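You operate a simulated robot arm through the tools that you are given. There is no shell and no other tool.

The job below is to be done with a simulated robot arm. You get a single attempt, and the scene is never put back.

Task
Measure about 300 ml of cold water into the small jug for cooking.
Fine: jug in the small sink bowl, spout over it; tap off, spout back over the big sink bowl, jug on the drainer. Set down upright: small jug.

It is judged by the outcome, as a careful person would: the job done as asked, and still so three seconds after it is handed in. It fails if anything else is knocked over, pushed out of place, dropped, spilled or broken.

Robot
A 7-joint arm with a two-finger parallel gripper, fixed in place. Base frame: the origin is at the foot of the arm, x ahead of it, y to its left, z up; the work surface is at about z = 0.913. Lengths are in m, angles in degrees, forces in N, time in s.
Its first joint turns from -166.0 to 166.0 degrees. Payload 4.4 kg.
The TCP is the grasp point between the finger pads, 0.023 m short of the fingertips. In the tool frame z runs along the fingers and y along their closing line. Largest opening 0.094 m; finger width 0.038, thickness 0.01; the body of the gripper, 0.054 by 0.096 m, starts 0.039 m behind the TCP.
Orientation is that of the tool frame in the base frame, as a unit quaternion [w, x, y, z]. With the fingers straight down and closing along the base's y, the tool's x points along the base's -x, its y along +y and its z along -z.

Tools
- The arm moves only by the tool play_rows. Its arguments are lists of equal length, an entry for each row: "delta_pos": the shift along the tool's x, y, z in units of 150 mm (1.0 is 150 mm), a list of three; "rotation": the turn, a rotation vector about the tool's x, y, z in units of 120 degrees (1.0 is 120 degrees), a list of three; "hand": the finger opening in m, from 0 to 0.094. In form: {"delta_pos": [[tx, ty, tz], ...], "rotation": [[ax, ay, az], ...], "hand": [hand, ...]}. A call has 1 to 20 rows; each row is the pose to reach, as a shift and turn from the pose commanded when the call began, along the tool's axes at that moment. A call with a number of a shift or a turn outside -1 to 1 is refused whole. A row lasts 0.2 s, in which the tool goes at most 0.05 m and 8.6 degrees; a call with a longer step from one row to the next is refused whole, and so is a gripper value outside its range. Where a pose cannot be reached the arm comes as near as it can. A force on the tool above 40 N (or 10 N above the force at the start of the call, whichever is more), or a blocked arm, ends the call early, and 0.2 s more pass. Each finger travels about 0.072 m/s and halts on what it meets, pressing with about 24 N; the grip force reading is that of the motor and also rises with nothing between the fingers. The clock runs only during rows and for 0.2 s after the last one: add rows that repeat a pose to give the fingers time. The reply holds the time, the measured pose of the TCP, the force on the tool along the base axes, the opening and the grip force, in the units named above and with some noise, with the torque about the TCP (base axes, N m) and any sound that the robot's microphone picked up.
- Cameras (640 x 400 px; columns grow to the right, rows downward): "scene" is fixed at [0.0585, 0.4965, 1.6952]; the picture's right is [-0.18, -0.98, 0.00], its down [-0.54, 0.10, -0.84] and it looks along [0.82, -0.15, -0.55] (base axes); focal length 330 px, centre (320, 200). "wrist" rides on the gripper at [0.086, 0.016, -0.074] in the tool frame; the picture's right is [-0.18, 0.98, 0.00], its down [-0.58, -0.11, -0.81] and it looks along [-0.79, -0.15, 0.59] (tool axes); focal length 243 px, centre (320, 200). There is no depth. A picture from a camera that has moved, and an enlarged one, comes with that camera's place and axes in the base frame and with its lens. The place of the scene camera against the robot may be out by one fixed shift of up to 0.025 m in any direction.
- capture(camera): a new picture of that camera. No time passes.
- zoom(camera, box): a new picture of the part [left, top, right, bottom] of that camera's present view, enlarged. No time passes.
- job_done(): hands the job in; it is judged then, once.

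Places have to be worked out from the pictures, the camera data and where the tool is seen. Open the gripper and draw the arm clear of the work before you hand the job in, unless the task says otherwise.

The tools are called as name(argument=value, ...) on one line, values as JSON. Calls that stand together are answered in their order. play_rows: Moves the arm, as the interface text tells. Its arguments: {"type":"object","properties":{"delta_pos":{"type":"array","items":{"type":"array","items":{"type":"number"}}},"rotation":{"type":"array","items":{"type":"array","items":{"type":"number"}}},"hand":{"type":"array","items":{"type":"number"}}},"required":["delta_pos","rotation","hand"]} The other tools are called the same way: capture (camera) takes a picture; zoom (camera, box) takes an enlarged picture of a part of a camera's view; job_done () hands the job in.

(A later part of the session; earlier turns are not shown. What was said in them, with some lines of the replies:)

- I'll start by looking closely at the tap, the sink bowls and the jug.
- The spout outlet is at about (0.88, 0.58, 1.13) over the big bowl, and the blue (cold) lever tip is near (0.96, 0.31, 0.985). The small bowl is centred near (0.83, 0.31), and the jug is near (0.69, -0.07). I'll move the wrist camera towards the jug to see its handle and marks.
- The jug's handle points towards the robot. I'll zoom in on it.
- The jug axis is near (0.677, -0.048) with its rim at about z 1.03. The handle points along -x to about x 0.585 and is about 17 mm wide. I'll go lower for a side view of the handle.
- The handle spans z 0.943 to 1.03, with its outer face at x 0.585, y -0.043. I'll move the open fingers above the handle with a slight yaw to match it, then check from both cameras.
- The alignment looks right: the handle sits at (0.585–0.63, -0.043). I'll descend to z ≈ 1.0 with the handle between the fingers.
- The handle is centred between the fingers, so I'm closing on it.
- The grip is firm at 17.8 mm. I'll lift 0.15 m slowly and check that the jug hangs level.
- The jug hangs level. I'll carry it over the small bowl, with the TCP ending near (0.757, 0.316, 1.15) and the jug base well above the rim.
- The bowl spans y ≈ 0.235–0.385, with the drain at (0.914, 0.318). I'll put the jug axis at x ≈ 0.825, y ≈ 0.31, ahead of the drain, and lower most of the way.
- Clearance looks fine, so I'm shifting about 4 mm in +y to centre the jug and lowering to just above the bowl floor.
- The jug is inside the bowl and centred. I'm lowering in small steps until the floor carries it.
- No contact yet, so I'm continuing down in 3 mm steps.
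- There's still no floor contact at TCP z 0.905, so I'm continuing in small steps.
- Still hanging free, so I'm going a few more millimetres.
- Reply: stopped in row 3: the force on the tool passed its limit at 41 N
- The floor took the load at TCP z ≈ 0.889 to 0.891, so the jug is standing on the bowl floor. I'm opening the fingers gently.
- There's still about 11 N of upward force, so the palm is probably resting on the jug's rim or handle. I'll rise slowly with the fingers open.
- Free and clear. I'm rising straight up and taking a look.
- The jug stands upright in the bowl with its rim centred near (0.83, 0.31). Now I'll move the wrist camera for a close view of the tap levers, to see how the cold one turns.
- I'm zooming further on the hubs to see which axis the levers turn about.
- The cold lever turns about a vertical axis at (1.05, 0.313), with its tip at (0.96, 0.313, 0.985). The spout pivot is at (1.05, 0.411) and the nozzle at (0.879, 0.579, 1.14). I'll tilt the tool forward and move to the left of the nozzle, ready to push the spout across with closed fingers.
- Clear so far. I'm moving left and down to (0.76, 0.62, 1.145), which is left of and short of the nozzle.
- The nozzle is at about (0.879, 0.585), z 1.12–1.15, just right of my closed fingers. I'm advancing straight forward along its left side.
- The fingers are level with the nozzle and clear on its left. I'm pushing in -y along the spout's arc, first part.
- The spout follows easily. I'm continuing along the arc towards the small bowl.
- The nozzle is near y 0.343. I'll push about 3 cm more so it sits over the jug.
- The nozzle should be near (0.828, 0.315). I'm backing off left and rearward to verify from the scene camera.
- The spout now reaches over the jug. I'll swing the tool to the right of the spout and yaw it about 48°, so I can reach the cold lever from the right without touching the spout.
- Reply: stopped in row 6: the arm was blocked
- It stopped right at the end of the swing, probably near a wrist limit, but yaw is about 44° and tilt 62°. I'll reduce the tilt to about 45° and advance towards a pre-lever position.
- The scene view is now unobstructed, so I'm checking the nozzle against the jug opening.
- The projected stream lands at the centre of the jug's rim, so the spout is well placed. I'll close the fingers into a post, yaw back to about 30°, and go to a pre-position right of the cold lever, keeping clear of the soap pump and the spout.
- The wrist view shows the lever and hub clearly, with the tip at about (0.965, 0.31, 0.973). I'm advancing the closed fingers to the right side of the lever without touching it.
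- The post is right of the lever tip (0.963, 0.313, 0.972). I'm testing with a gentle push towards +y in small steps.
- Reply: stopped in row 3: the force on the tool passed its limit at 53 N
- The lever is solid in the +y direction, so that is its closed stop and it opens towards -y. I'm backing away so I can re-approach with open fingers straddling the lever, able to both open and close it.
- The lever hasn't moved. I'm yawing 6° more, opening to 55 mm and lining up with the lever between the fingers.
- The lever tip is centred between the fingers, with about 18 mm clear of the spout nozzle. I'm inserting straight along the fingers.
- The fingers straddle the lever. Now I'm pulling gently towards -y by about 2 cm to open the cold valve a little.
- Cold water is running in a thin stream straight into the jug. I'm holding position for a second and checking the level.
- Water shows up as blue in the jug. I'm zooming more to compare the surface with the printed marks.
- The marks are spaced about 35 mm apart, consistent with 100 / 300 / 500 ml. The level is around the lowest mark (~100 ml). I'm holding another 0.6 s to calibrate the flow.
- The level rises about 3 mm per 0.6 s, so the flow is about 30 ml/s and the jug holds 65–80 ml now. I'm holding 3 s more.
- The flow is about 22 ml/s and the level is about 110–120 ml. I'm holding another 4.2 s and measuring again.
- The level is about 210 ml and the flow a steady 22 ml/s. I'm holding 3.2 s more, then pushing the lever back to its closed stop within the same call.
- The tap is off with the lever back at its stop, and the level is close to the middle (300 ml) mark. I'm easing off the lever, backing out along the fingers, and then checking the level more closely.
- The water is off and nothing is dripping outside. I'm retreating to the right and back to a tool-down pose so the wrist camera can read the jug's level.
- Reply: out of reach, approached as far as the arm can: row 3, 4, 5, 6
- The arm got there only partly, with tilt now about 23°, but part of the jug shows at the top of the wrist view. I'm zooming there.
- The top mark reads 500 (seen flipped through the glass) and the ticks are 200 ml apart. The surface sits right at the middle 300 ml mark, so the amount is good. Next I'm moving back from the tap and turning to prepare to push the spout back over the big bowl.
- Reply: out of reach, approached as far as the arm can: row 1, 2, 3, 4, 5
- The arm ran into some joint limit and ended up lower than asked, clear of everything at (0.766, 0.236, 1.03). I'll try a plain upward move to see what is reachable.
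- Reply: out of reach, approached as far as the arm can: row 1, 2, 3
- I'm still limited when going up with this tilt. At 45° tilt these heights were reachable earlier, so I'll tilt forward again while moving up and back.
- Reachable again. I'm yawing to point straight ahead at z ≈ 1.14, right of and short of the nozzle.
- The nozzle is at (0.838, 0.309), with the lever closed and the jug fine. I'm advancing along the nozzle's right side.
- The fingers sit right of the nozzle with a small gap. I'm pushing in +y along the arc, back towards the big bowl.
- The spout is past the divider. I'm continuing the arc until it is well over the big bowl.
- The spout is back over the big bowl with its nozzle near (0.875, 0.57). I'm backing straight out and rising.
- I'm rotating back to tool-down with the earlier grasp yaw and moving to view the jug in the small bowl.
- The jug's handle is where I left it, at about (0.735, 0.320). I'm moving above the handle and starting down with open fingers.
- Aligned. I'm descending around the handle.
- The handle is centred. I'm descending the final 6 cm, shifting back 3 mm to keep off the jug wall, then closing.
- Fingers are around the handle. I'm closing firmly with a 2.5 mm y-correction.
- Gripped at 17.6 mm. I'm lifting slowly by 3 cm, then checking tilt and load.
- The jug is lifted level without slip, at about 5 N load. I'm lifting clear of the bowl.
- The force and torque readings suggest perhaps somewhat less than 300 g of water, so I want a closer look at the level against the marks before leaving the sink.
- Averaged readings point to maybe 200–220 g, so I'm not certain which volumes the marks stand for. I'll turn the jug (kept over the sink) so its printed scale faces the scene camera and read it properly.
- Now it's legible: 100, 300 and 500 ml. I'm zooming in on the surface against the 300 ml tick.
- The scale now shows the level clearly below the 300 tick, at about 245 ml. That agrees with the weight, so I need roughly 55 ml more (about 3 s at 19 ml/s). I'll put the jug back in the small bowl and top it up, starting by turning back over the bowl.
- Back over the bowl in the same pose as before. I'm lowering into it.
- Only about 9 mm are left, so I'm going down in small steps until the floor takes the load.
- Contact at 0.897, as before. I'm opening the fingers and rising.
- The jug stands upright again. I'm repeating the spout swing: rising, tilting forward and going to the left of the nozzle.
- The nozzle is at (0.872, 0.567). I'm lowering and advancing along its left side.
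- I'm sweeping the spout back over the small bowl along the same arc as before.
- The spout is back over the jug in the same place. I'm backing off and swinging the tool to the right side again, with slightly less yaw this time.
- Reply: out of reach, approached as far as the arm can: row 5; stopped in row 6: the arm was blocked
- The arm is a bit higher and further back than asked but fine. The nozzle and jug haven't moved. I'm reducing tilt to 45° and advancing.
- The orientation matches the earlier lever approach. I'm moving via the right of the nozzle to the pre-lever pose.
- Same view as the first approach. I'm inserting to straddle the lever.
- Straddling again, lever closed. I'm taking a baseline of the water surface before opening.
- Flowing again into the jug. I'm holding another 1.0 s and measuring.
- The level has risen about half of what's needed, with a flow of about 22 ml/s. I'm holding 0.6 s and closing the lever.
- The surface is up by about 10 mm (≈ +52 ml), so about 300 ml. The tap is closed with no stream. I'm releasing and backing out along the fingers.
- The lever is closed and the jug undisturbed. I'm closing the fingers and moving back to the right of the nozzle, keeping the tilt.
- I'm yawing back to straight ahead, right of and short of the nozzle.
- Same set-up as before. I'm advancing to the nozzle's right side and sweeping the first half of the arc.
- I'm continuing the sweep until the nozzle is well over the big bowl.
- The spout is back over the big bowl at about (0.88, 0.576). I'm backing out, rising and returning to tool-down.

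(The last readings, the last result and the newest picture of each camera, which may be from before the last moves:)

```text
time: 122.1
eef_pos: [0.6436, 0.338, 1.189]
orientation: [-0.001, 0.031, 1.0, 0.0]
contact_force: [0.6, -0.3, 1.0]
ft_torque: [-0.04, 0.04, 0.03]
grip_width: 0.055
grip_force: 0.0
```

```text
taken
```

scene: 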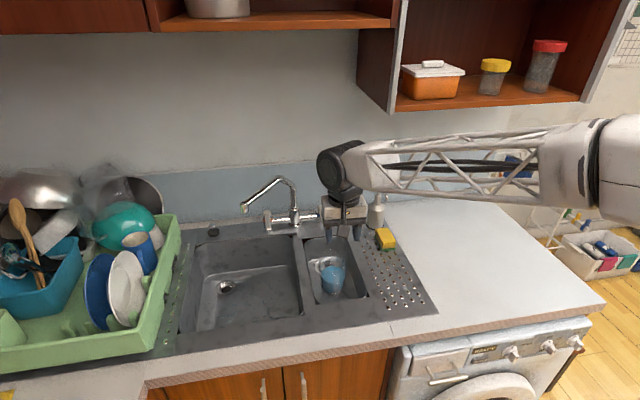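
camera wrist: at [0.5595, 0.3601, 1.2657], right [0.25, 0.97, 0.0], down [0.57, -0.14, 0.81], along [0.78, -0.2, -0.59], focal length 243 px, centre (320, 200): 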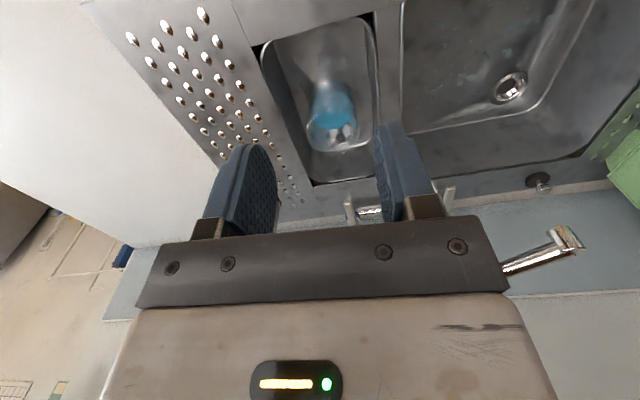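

The spout is back at its original spot. I'm moving above the jug's handle and descending around it as before.

play_rows(delta_pos=[[-0.243, -0.024, 0.12], [-0.486, -0.048, 0.25], [-0.728, -0.072, 0.4], [-0.728, -0.072, 0.64], [-0.728, -0.072, 0.88]], rotation=[[0, 0, 0], [0, 0, 0], [0, 0, 0], [0, 0, 0], [0, 0, 0]], hand=[0.055, 0.055, 0.055, 0.055, 0.055])

play_rows(delta_pos=[[0, 0, 0.17], [0, 0, 0.34], [0, 0, 0.5], [0, 0, 0.667]], rotation=[[0, 0, 0], [0, 0, 0], [0, 0, 0], [0, 0, 0]], hand=[0.055, 0.055, 0.055, 0.055])

capture(camera="wrist")

```text
time: 123.3
eef_pos: [0.7524, 0.3225, 1.0594]
orientation: [0.001, 0.032, 0.999, 0.0]
contact_force: [-0.6, -0.2, 0.4]
ft_torque: [-0.04, 0.01, -0.01]
grip_width: 0.0549
grip_force: 0.0
```

```text
time: 124.3
eef_pos: [0.7511, 0.3218, 0.9561]
orientation: [0.002, 0.032, 0.999, 0.0]
contact_force: [0.4, -0.1, -0.4]
ft_torque: [-0.05, -0.02, 0.04]
grip_width: 0.0551
grip_force: 0.0
```

```text
taken
camera wrist: at [0.6665, 0.3418, 1.0325], right [0.25, 0.97, 0.0], down [0.57, -0.15, 0.81], along [0.78, -0.2, -0.59], focal length 243 px, centre (320, 200)
```

wrist: 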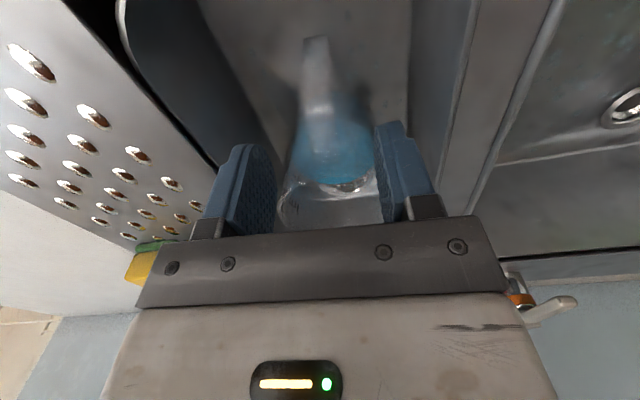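

The handle is centred again, so I'm descending the rest and closing.

play_rows(delta_pos=[[0, -0.005, 0.1], [0, -0.008, 0.2], [0, -0.01, 0.3], [0, -0.01, 0.39]], rotation=[[0, 0, 0], [0, 0, 0], [0, 0, 0], [0, 0, 0]], hand=[0.055, 0.055, 0.055, 0.055])

play_rows(delta_pos=[[0, 0, 0], [0, 0, 0], [0, 0, 0], [0, 0, 0], [0, 0, 0], [0, 0, 0]], rotation=[[0, 0, 0], [0, 0, 0], [0, 0, 0], [0, 0, 0], [0, 0, 0], [0, 0, 0]], hand=[0.045, 0.035, 0.025, 0.0, 0.0, 0.0])

capture(camera="wrist")

```text
time: 125.3
eef_pos: [0.7505, 0.3194, 0.8996]
orientation: [0.0, 0.032, 0.999, -0.001]
contact_force: [0.3, 0.0, 0.2]
ft_torque: [-0.01, -0.01, 0.01]
grip_width: 0.0549
grip_force: 0.1
```

```text
time: 126.7
eef_pos: [0.7502, 0.3198, 0.8991]
orientation: [0.0, 0.032, 0.999, 0.001]
contact_force: [-0.7, 1.0, 0.9]
ft_torque: [0.1, -0.04, 0.12]
grip_width: 0.0179
grip_force: 24.0
```

```text
taken
camera wrist: at [0.6661, 0.3405, 0.9756], right [0.25, 0.97, 0.0], down [0.57, -0.14, 0.81], along [0.78, -0.2, -0.59], focal length 243 px, centre (320, 200)
```

wrist: 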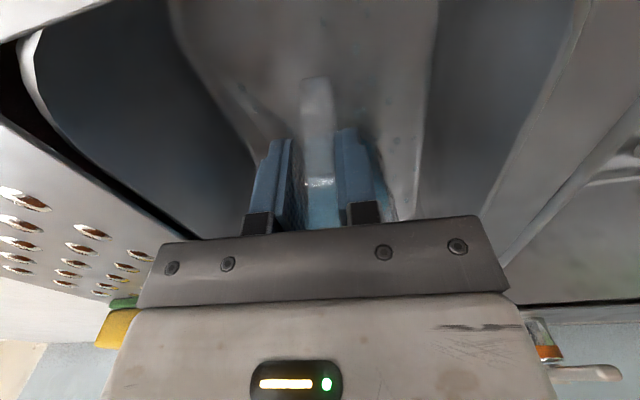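

Gripped. I'm lifting slowly out of the bowl.

play_rows(delta_pos=[[0, 0, -0.02], [0, 0, -0.05], [0, 0, -0.1], [0, 0, -0.17], [0, 0, -0.26], [0, 0, -0.36], [0, 0, -0.48], [0, 0, -0.6], [0, 0, -0.72], [0, 0, -0.84], [0, 0, -0.94], [0, 0, -1.0]], rotation=[[0, 0, 0], [0, 0, 0], [0, 0, 0], [0, 0, 0], [0, 0, 0], [0, 0, 0], [0, 0, 0], [0, 0, 0], [0, 0, 0], [0, 0, 0], [0, 0, 0], [0, 0, 0]], hand=[0, 0, 0, 0, 0, 0, 0, 0, 0, 0, 0, 0])

play_rows(delta_pos=[[-0.034, -0.056, -0.08], [-0.068, -0.111, -0.16], [-0.102, -0.167, -0.24], [-0.137, -0.222, -0.32], [-0.171, -0.278, -0.4], [-0.205, -0.333, -0.48], [-0.239, -0.389, -0.56], [-0.273, -0.444, -0.64]], rotation=[[0, 0, -0.0625], [0, 0, -0.125], [0, 0, -0.1875], [0, 0, -0.25], [0, 0, -0.3125], [0, 0, -0.375], [0, 0, -0.4375], [0, 0, -0.5]], hand=[0, 0, 0, 0, 0, 0, 0, 0])

capture(camera="scene")

zoom(camera="scene", box=[321, 203, 351, 237])

```text
time: 129.3
eef_pos: [0.7499, 0.3188, 1.0501]
orientation: [0.0, 0.031, 1.0, 0.0]
contact_force: [0.7, -0.1, -3.3]
ft_torque: [0.06, 0.27, -0.02]
grip_width: 0.018
grip_force: 24.0
```

```text
time: 131.1
eef_pos: [0.7872, 0.2497, 1.1439]
orientation: [-0.001, -0.474, 0.881, -0.001]
contact_force: [-0.6, 0.0, -5.0]
ft_torque: [-0.25, 0.15, -0.05]
grip_width: 0.0182
grip_force: 24.5
```

```text
taken
```

scene: 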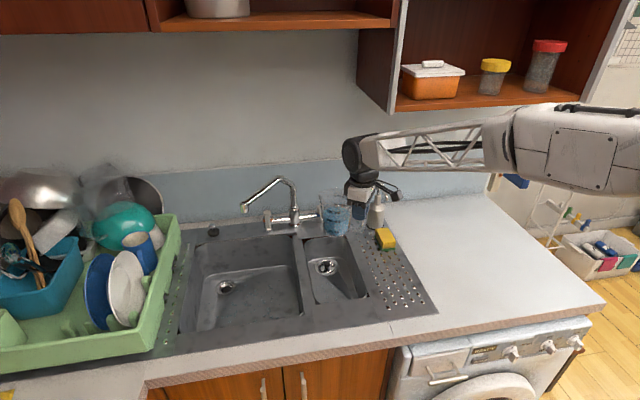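

```text
11.76 times, centred on (336, 220) of scene
camera zoom: at [0.0585, 0.4965, 1.6952], right [-0.18, -0.98, 0.0], down [-0.54, 0.1, -0.84], along [0.82, -0.15, -0.55], focal length 3877 px, centre (132, -35)
```

zoom: 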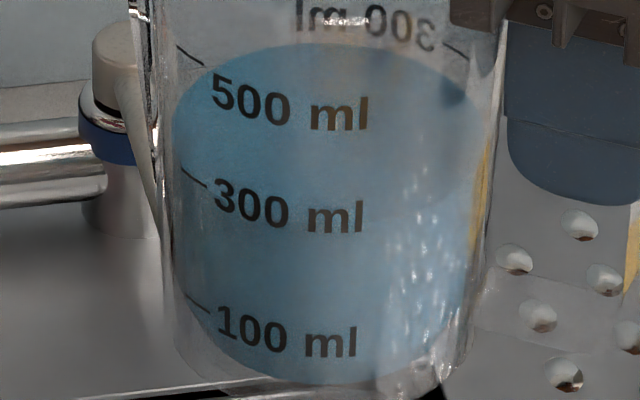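

zoom(camera="scene", box=[320, 210, 337, 226])

```text
16.00 times, centred on (328, 218) of scene
camera zoom: at [0.0585, 0.4965, 1.6952], right [-0.18, -0.98, 0.0], down [-0.54, 0.1, -0.84], along [0.82, -0.15, -0.55], focal length 5273 px, centre (184, -88)
```

zoom: 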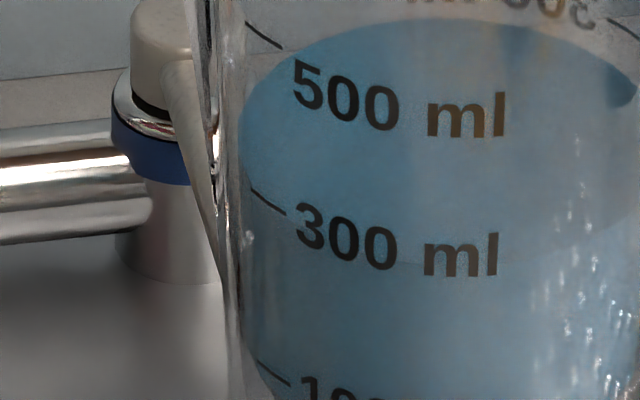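

The level now sits right at the 300 ml tick (about 290–300 ml). I'm carrying the jug over to the free front part of the drainer, turning back to the straight grasp yaw on the way.

play_rows(delta_pos=[[0.122, 0.035, 0.0], [0.243, 0.07, 0.0], [0.365, 0.105, 0.03], [0.487, 0.14, 0.06], [0.608, 0.175, 0.1], [0.73, 0.21, 0.14], [0.851, 0.245, 0.18], [0.973, 0.28, 0.2]], rotation=[[0, 0, 0.0625], [0, 0, 0.125], [0, 0, 0.1875], [0, 0, 0.25], [0, 0, 0.3125], [0, 0, 0.375], [0, 0, 0.4375], [0, 0, 0.5]], hand=[0, 0, 0, 0, 0, 0, 0, 0])

capture(camera="wrist")

capture(camera="scene")

```text
time: 132.9
eef_pos: [0.6725, 0.1516, 1.1156]
orientation: [0.001, 0.032, 0.999, 0.001]
contact_force: [0.2, 0.2, -3.7]
ft_torque: [-0.01, 0.23, -0.04]
grip_width: 0.018
grip_force: 23.9
```

```text
taken
camera wrist: at [0.5884, 0.1727, 1.1909], right [0.25, 0.97, 0.0], down [0.57, -0.15, 0.81], along [0.78, -0.2, -0.59], focal length 243 px, centre (320, 200)
```

wrist: 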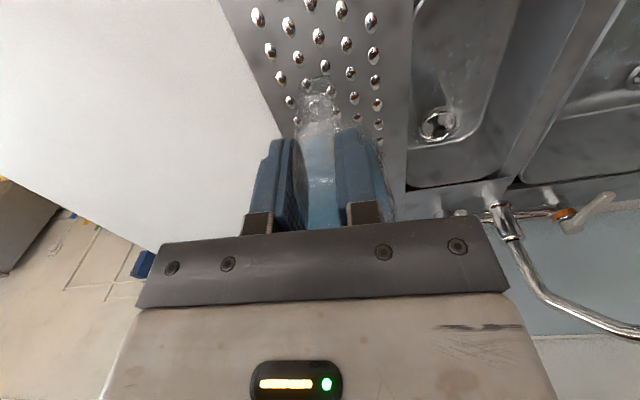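

```text
taken
```

scene: 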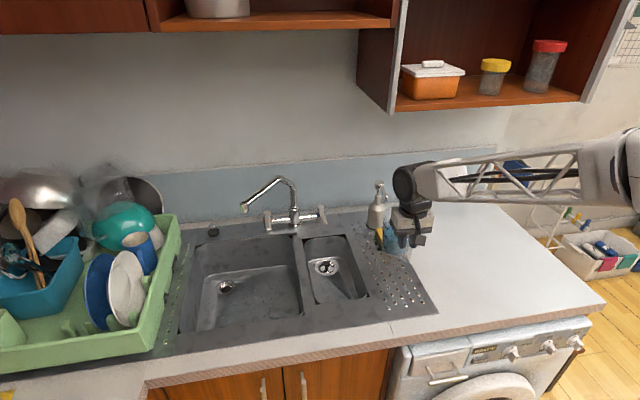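

The jug is centred over the drainer's free area, about (0.745, 0.145). I'm lowering to just above the surface.

play_rows(delta_pos=[[0, 0, 0.12], [0, 0, 0.26], [0, 0, 0.4], [0, 0, 0.52], [0, 0, 0.6]], rotation=[[0, 0, 0], [0, 0, 0], [0, 0, 0], [0, 0, 0], [0, 0, 0]], hand=[0, 0, 0, 0, 0])

capture(camera="wrist")

zoom(camera="scene", box=[340, 170, 460, 310])

```text
time: 134.1
eef_pos: [0.6724, 0.1531, 1.0248]
orientation: [0.0, 0.032, 0.999, 0.001]
contact_force: [0.0, -0.6, -3.5]
ft_torque: [0.02, 0.26, 0.0]
grip_width: 0.0179
grip_force: 24.2
```

```text
taken
camera wrist: at [0.5874, 0.1738, 1.1006], right [0.25, 0.97, 0.0], down [0.57, -0.14, 0.81], along [0.78, -0.2, -0.59], focal length 243 px, centre (320, 200)
```

wrist: 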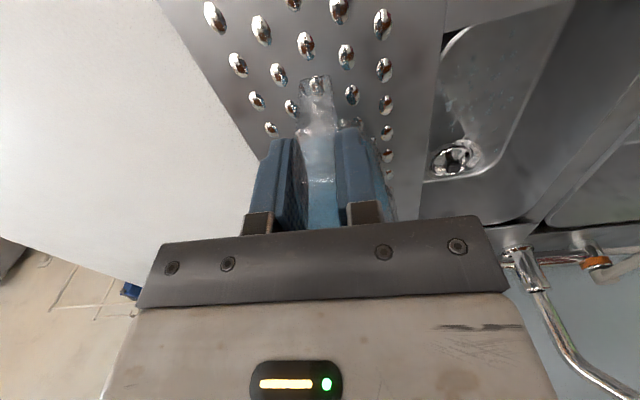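

```text
2.86 times, centred on (400, 240) of scene
camera zoom: at [0.0585, 0.4965, 1.6952], right [-0.18, -0.98, 0.0], down [-0.54, 0.1, -0.84], along [0.82, -0.15, -0.55], focal length 942 px, centre (91, 86)
```

zoom: 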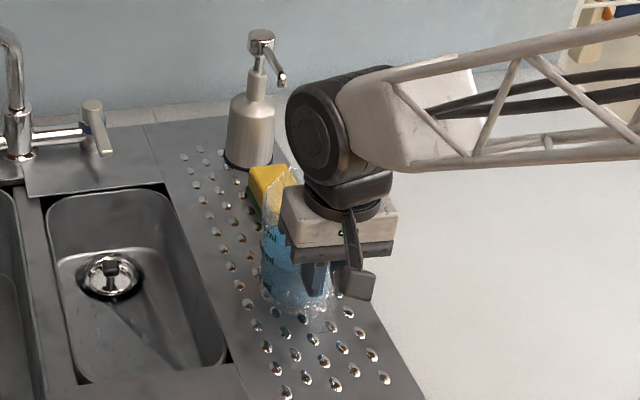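

There's clearance to the sponge, and I'll add 1.5 cm by shifting back. I'm lowering slowly in small steps to contact.

play_rows(delta_pos=[[0.05, 0, 0.0], [0.1, 0, 0.0], [0.1, 0, 0.03], [0.1, 0, 0.06], [0.1, 0, 0.08]], rotation=[[0, 0, 0], [0, 0, 0], [0, 0, 0], [0, 0, 0], [0, 0, 0]], hand=[0, 0, 0, 0, 0])

play_rows(delta_pos=[[0, 0, 0.01], [0, 0, 0.013]], rotation=[[0, 0, 0], [0, 0, 0]], hand=[0, 0])

```text
time: 135.3
eef_pos: [0.6572, 0.1516, 1.0132]
orientation: [0.0, 0.032, 0.999, -0.001]
contact_force: [0.6, 1.2, -4.7]
ft_torque: [0.01, 0.27, -0.02]
grip_width: 0.0179
grip_force: 23.9
```

```text
time: 135.9
eef_pos: [0.6578, 0.1521, 1.0101]
orientation: [0.0, 0.031, 1.0, 0.0]
contact_force: [0.0, -1.2, -4.4]
ft_torque: [0.02, 0.25, 0.0]
grip_width: 0.018
grip_force: 24.6
```

play_rows(delta_pos=[[0, 0, 0.007], [0, 0, 0.013], [0, 0, 0.013]], rotation=[[0, 0, 0], [0, 0, 0], [0, 0, 0]], hand=[0, 0, 0])

```text
time: 136.7
eef_pos: [0.6569, 0.1529, 1.0096]
orientation: [0.001, 0.031, 1.0, 0.0]
contact_force: [-2.4, -2.3, 5.1]
ft_torque: [0.02, -0.31, -0.15]
grip_width: 0.0179
grip_force: 24.4
```

The drainer is now carrying the jug (force reversed to +5 N). I'm opening slowly.

play_rows(delta_pos=[[0, 0, 0], [0, 0, 0], [0, 0, 0], [0, 0, 0], [0, 0, 0]], rotation=[[0, 0, 0], [0, 0, 0], [0, 0, 0], [0, 0, 0], [0, 0, 0]], hand=[0.02, 0.026, 0.035, 0.045, 0.055])

capture(camera="wrist")

zoom(camera="scene", box=[340, 170, 460, 310])

```text
time: 137.9
eef_pos: [0.6566, 0.152, 1.0084]
orientation: [-0.001, 0.032, 0.999, 0.0]
contact_force: [-0.6, -0.6, 0.7]
ft_torque: [0.0, 0.03, 0.02]
grip_width: 0.055
grip_force: 0.1
```

```text
taken
camera wrist: at [0.5729, 0.1741, 1.085], right [0.25, 0.97, 0.0], down [0.57, -0.14, 0.81], along [0.78, -0.2, -0.59], focal length 243 px, centre (320, 200)
```

wrist: 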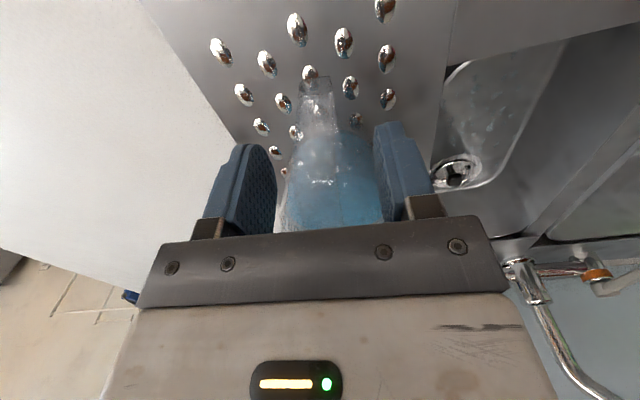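

```text
2.86 times, centred on (400, 240) of scene
camera zoom: at [0.0585, 0.4965, 1.6952], right [-0.18, -0.98, 0.0], down [-0.54, 0.1, -0.84], along [0.82, -0.15, -0.55], focal length 942 px, centre (91, 86)
```

zoom: 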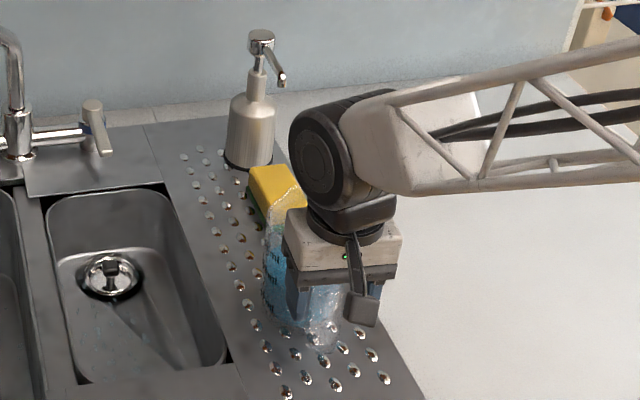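

Released cleanly. I'm rising straight up and drawing back.

play_rows(delta_pos=[[0, 0, -0.1], [0, 0, -0.25], [0, 0, -0.45], [0, 0, -0.7], [0, 0, -1.0]], rotation=[[0, 0, 0], [0, 0, 0], [0, 0, 0], [0, 0, 0], [0, 0, 0]], hand=[0.06, 0.06, 0.06, 0.06, 0.06])

play_rows(delta_pos=[[0.25, -0.15, -0.2], [0.5, -0.3, -0.4], [0.75, -0.45, -0.6], [1.0, -0.6, -0.8]], rotation=[[0, 0, 0], [0, 0, 0], [0, 0, 0], [0, 0, 0]], hand=[0.08, 0.094, 0.094, 0.094])

capture(camera="scene")

capture(camera="wrist")

zoom(camera="scene", box=[340, 200, 460, 310])

zoom(camera="scene", box=[220, 160, 380, 260])

```text
time: 139.1
eef_pos: [0.6579, 0.1518, 1.1623]
orientation: [-0.002, 0.031, 1.0, -0.001]
contact_force: [0.7, -0.7, -0.5]
ft_torque: [0.02, 0.03, 0.02]
grip_width: 0.0601
grip_force: 0.1
```

```text
refused: row 1 steps farther than a row can; nothing moved
```

```text
taken
```

scene: 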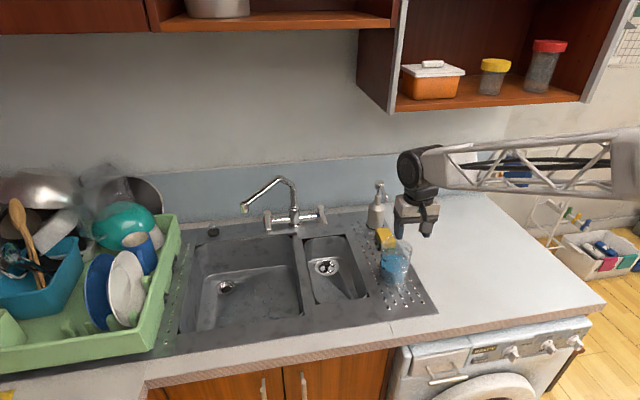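

```text
taken
camera wrist: at [0.5724, 0.1739, 1.2385], right [0.25, 0.97, 0.0], down [0.57, -0.14, 0.81], along [0.78, -0.2, -0.59], focal length 243 px, centre (320, 200)
```

wrist: 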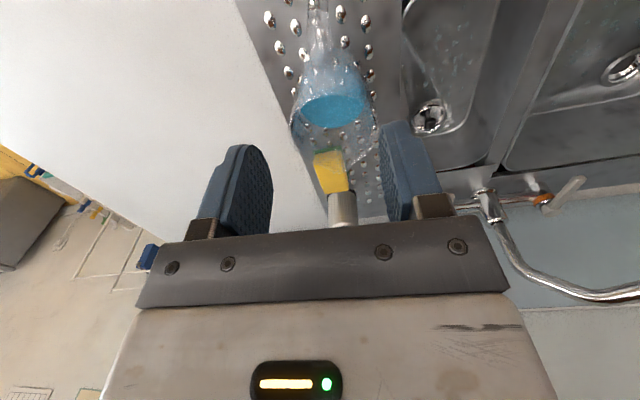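

```text
3.64 times, centred on (400, 255) of scene
camera zoom: at [0.0585, 0.4965, 1.6952], right [-0.18, -0.98, 0.0], down [-0.54, 0.1, -0.84], along [0.82, -0.15, -0.55], focal length 1198 px, centre (29, 0)
```

zoom: 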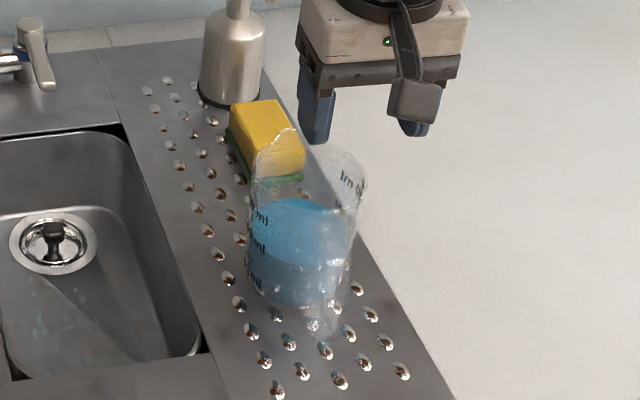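

```text
4.00 times, centred on (300, 210) of scene
camera zoom: at [0.0585, 0.4965, 1.6952], right [-0.18, -0.98, 0.0], down [-0.54, 0.1, -0.84], along [0.82, -0.15, -0.55], focal length 1318 px, centre (400, 160)
```

zoom: 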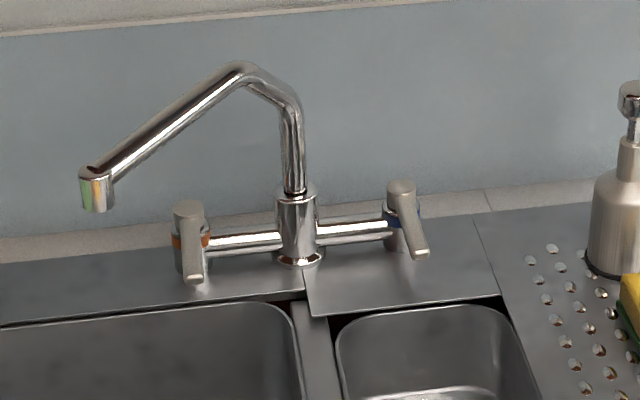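

The jug stands upright on the drainer, the spout is over the big bowl, both levers are closed, and the sponge and soap are untouched. I'm drawing the arm well clear.

play_rows(delta_pos=[[0.2, -0.1, -0.2], [0.4, -0.2, -0.4], [0.6, -0.3, -0.6], [0.8, -0.4, -0.8], [1.0, -0.5, -1.0]], rotation=[[0, 0, 0], [0, 0, 0], [0, 0, 0], [0, 0, 0], [0, 0, 0]], hand=[0.08, 0.094, 0.094, 0.094, 0.094])

play_rows(delta_pos=[[0, 0, 0], [0, 0, 0], [0, 0, 0], [0, 0, 0], [0, 0, 0], [0, 0, 0], [0, 0, 0], [0, 0, 0]], rotation=[[0, 0, 0], [0, 0, 0], [0, 0, 0], [0, 0, 0], [0, 0, 0], [0, 0, 0], [0, 0, 0], [0, 0, 0]], hand=[0.094, 0.094, 0.094, 0.094, 0.094, 0.094, 0.094, 0.094])

capture(camera="scene")

zoom(camera="scene", box=[370, 230, 420, 300])

```text
time: 140.3
eef_pos: [0.5001, 0.0846, 1.3072]
orientation: [0.0, 0.031, 1.0, 0.0]
contact_force: [0.4, -0.3, -0.9]
ft_torque: [-0.02, -0.01, 0.02]
grip_width: 0.0939
grip_force: 0.0
```

```text
time: 142.1
eef_pos: [0.4999, 0.0824, 1.3074]
orientation: [0.0, 0.032, 0.999, 0.0]
contact_force: [0.8, 0.5, 0.3]
ft_torque: [-0.01, -0.02, 0.01]
grip_width: 0.0941
grip_force: 0.0
```

```text
taken
```

scene: 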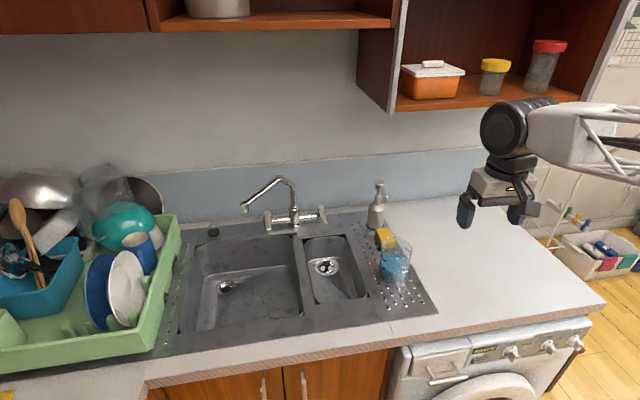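

```text
5.71 times, centred on (395, 265) of scene
camera zoom: at [0.0585, 0.4965, 1.6952], right [-0.18, -0.98, 0.0], down [-0.54, 0.1, -0.84], along [0.82, -0.15, -0.55], focal length 1883 px, centre (-109, -171)
```

zoom: 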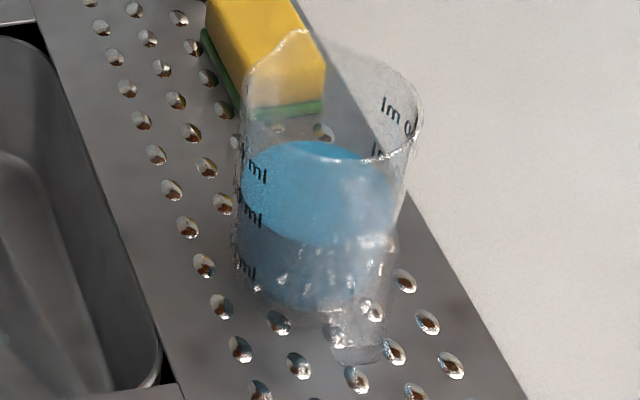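

Everything is settled: the jug is upright on the drainer filled to about the 300 ml mark, the tap is off, the spout is over the big bowl and the arm is clear. I'm handing in the job.

job_done()

```text
The job is handed in.
```

The small jug is standing upright on the drainer with about 290–300 ml of cold water in it. I judged the level against its printed 300 ml mark.

- **Tap:** off, with the cold lever back at its closed stop.
- **Spout:** back over the big bowl, close to where it started.
- **Other items:** the sponge, soap pump and dish rack look untouched, and I saw no spills. The arm is clear of the work with the gripper open.

The first fill came up short, at about 245 ml on the jug's scale. I put the jug back in the small bowl, swung the spout over again and topped it up before moving it to the drainer. I also pushed the cold lever the wrong way once, into its closed stop. The force limit halted the arm at 53 N and the lever did not move.
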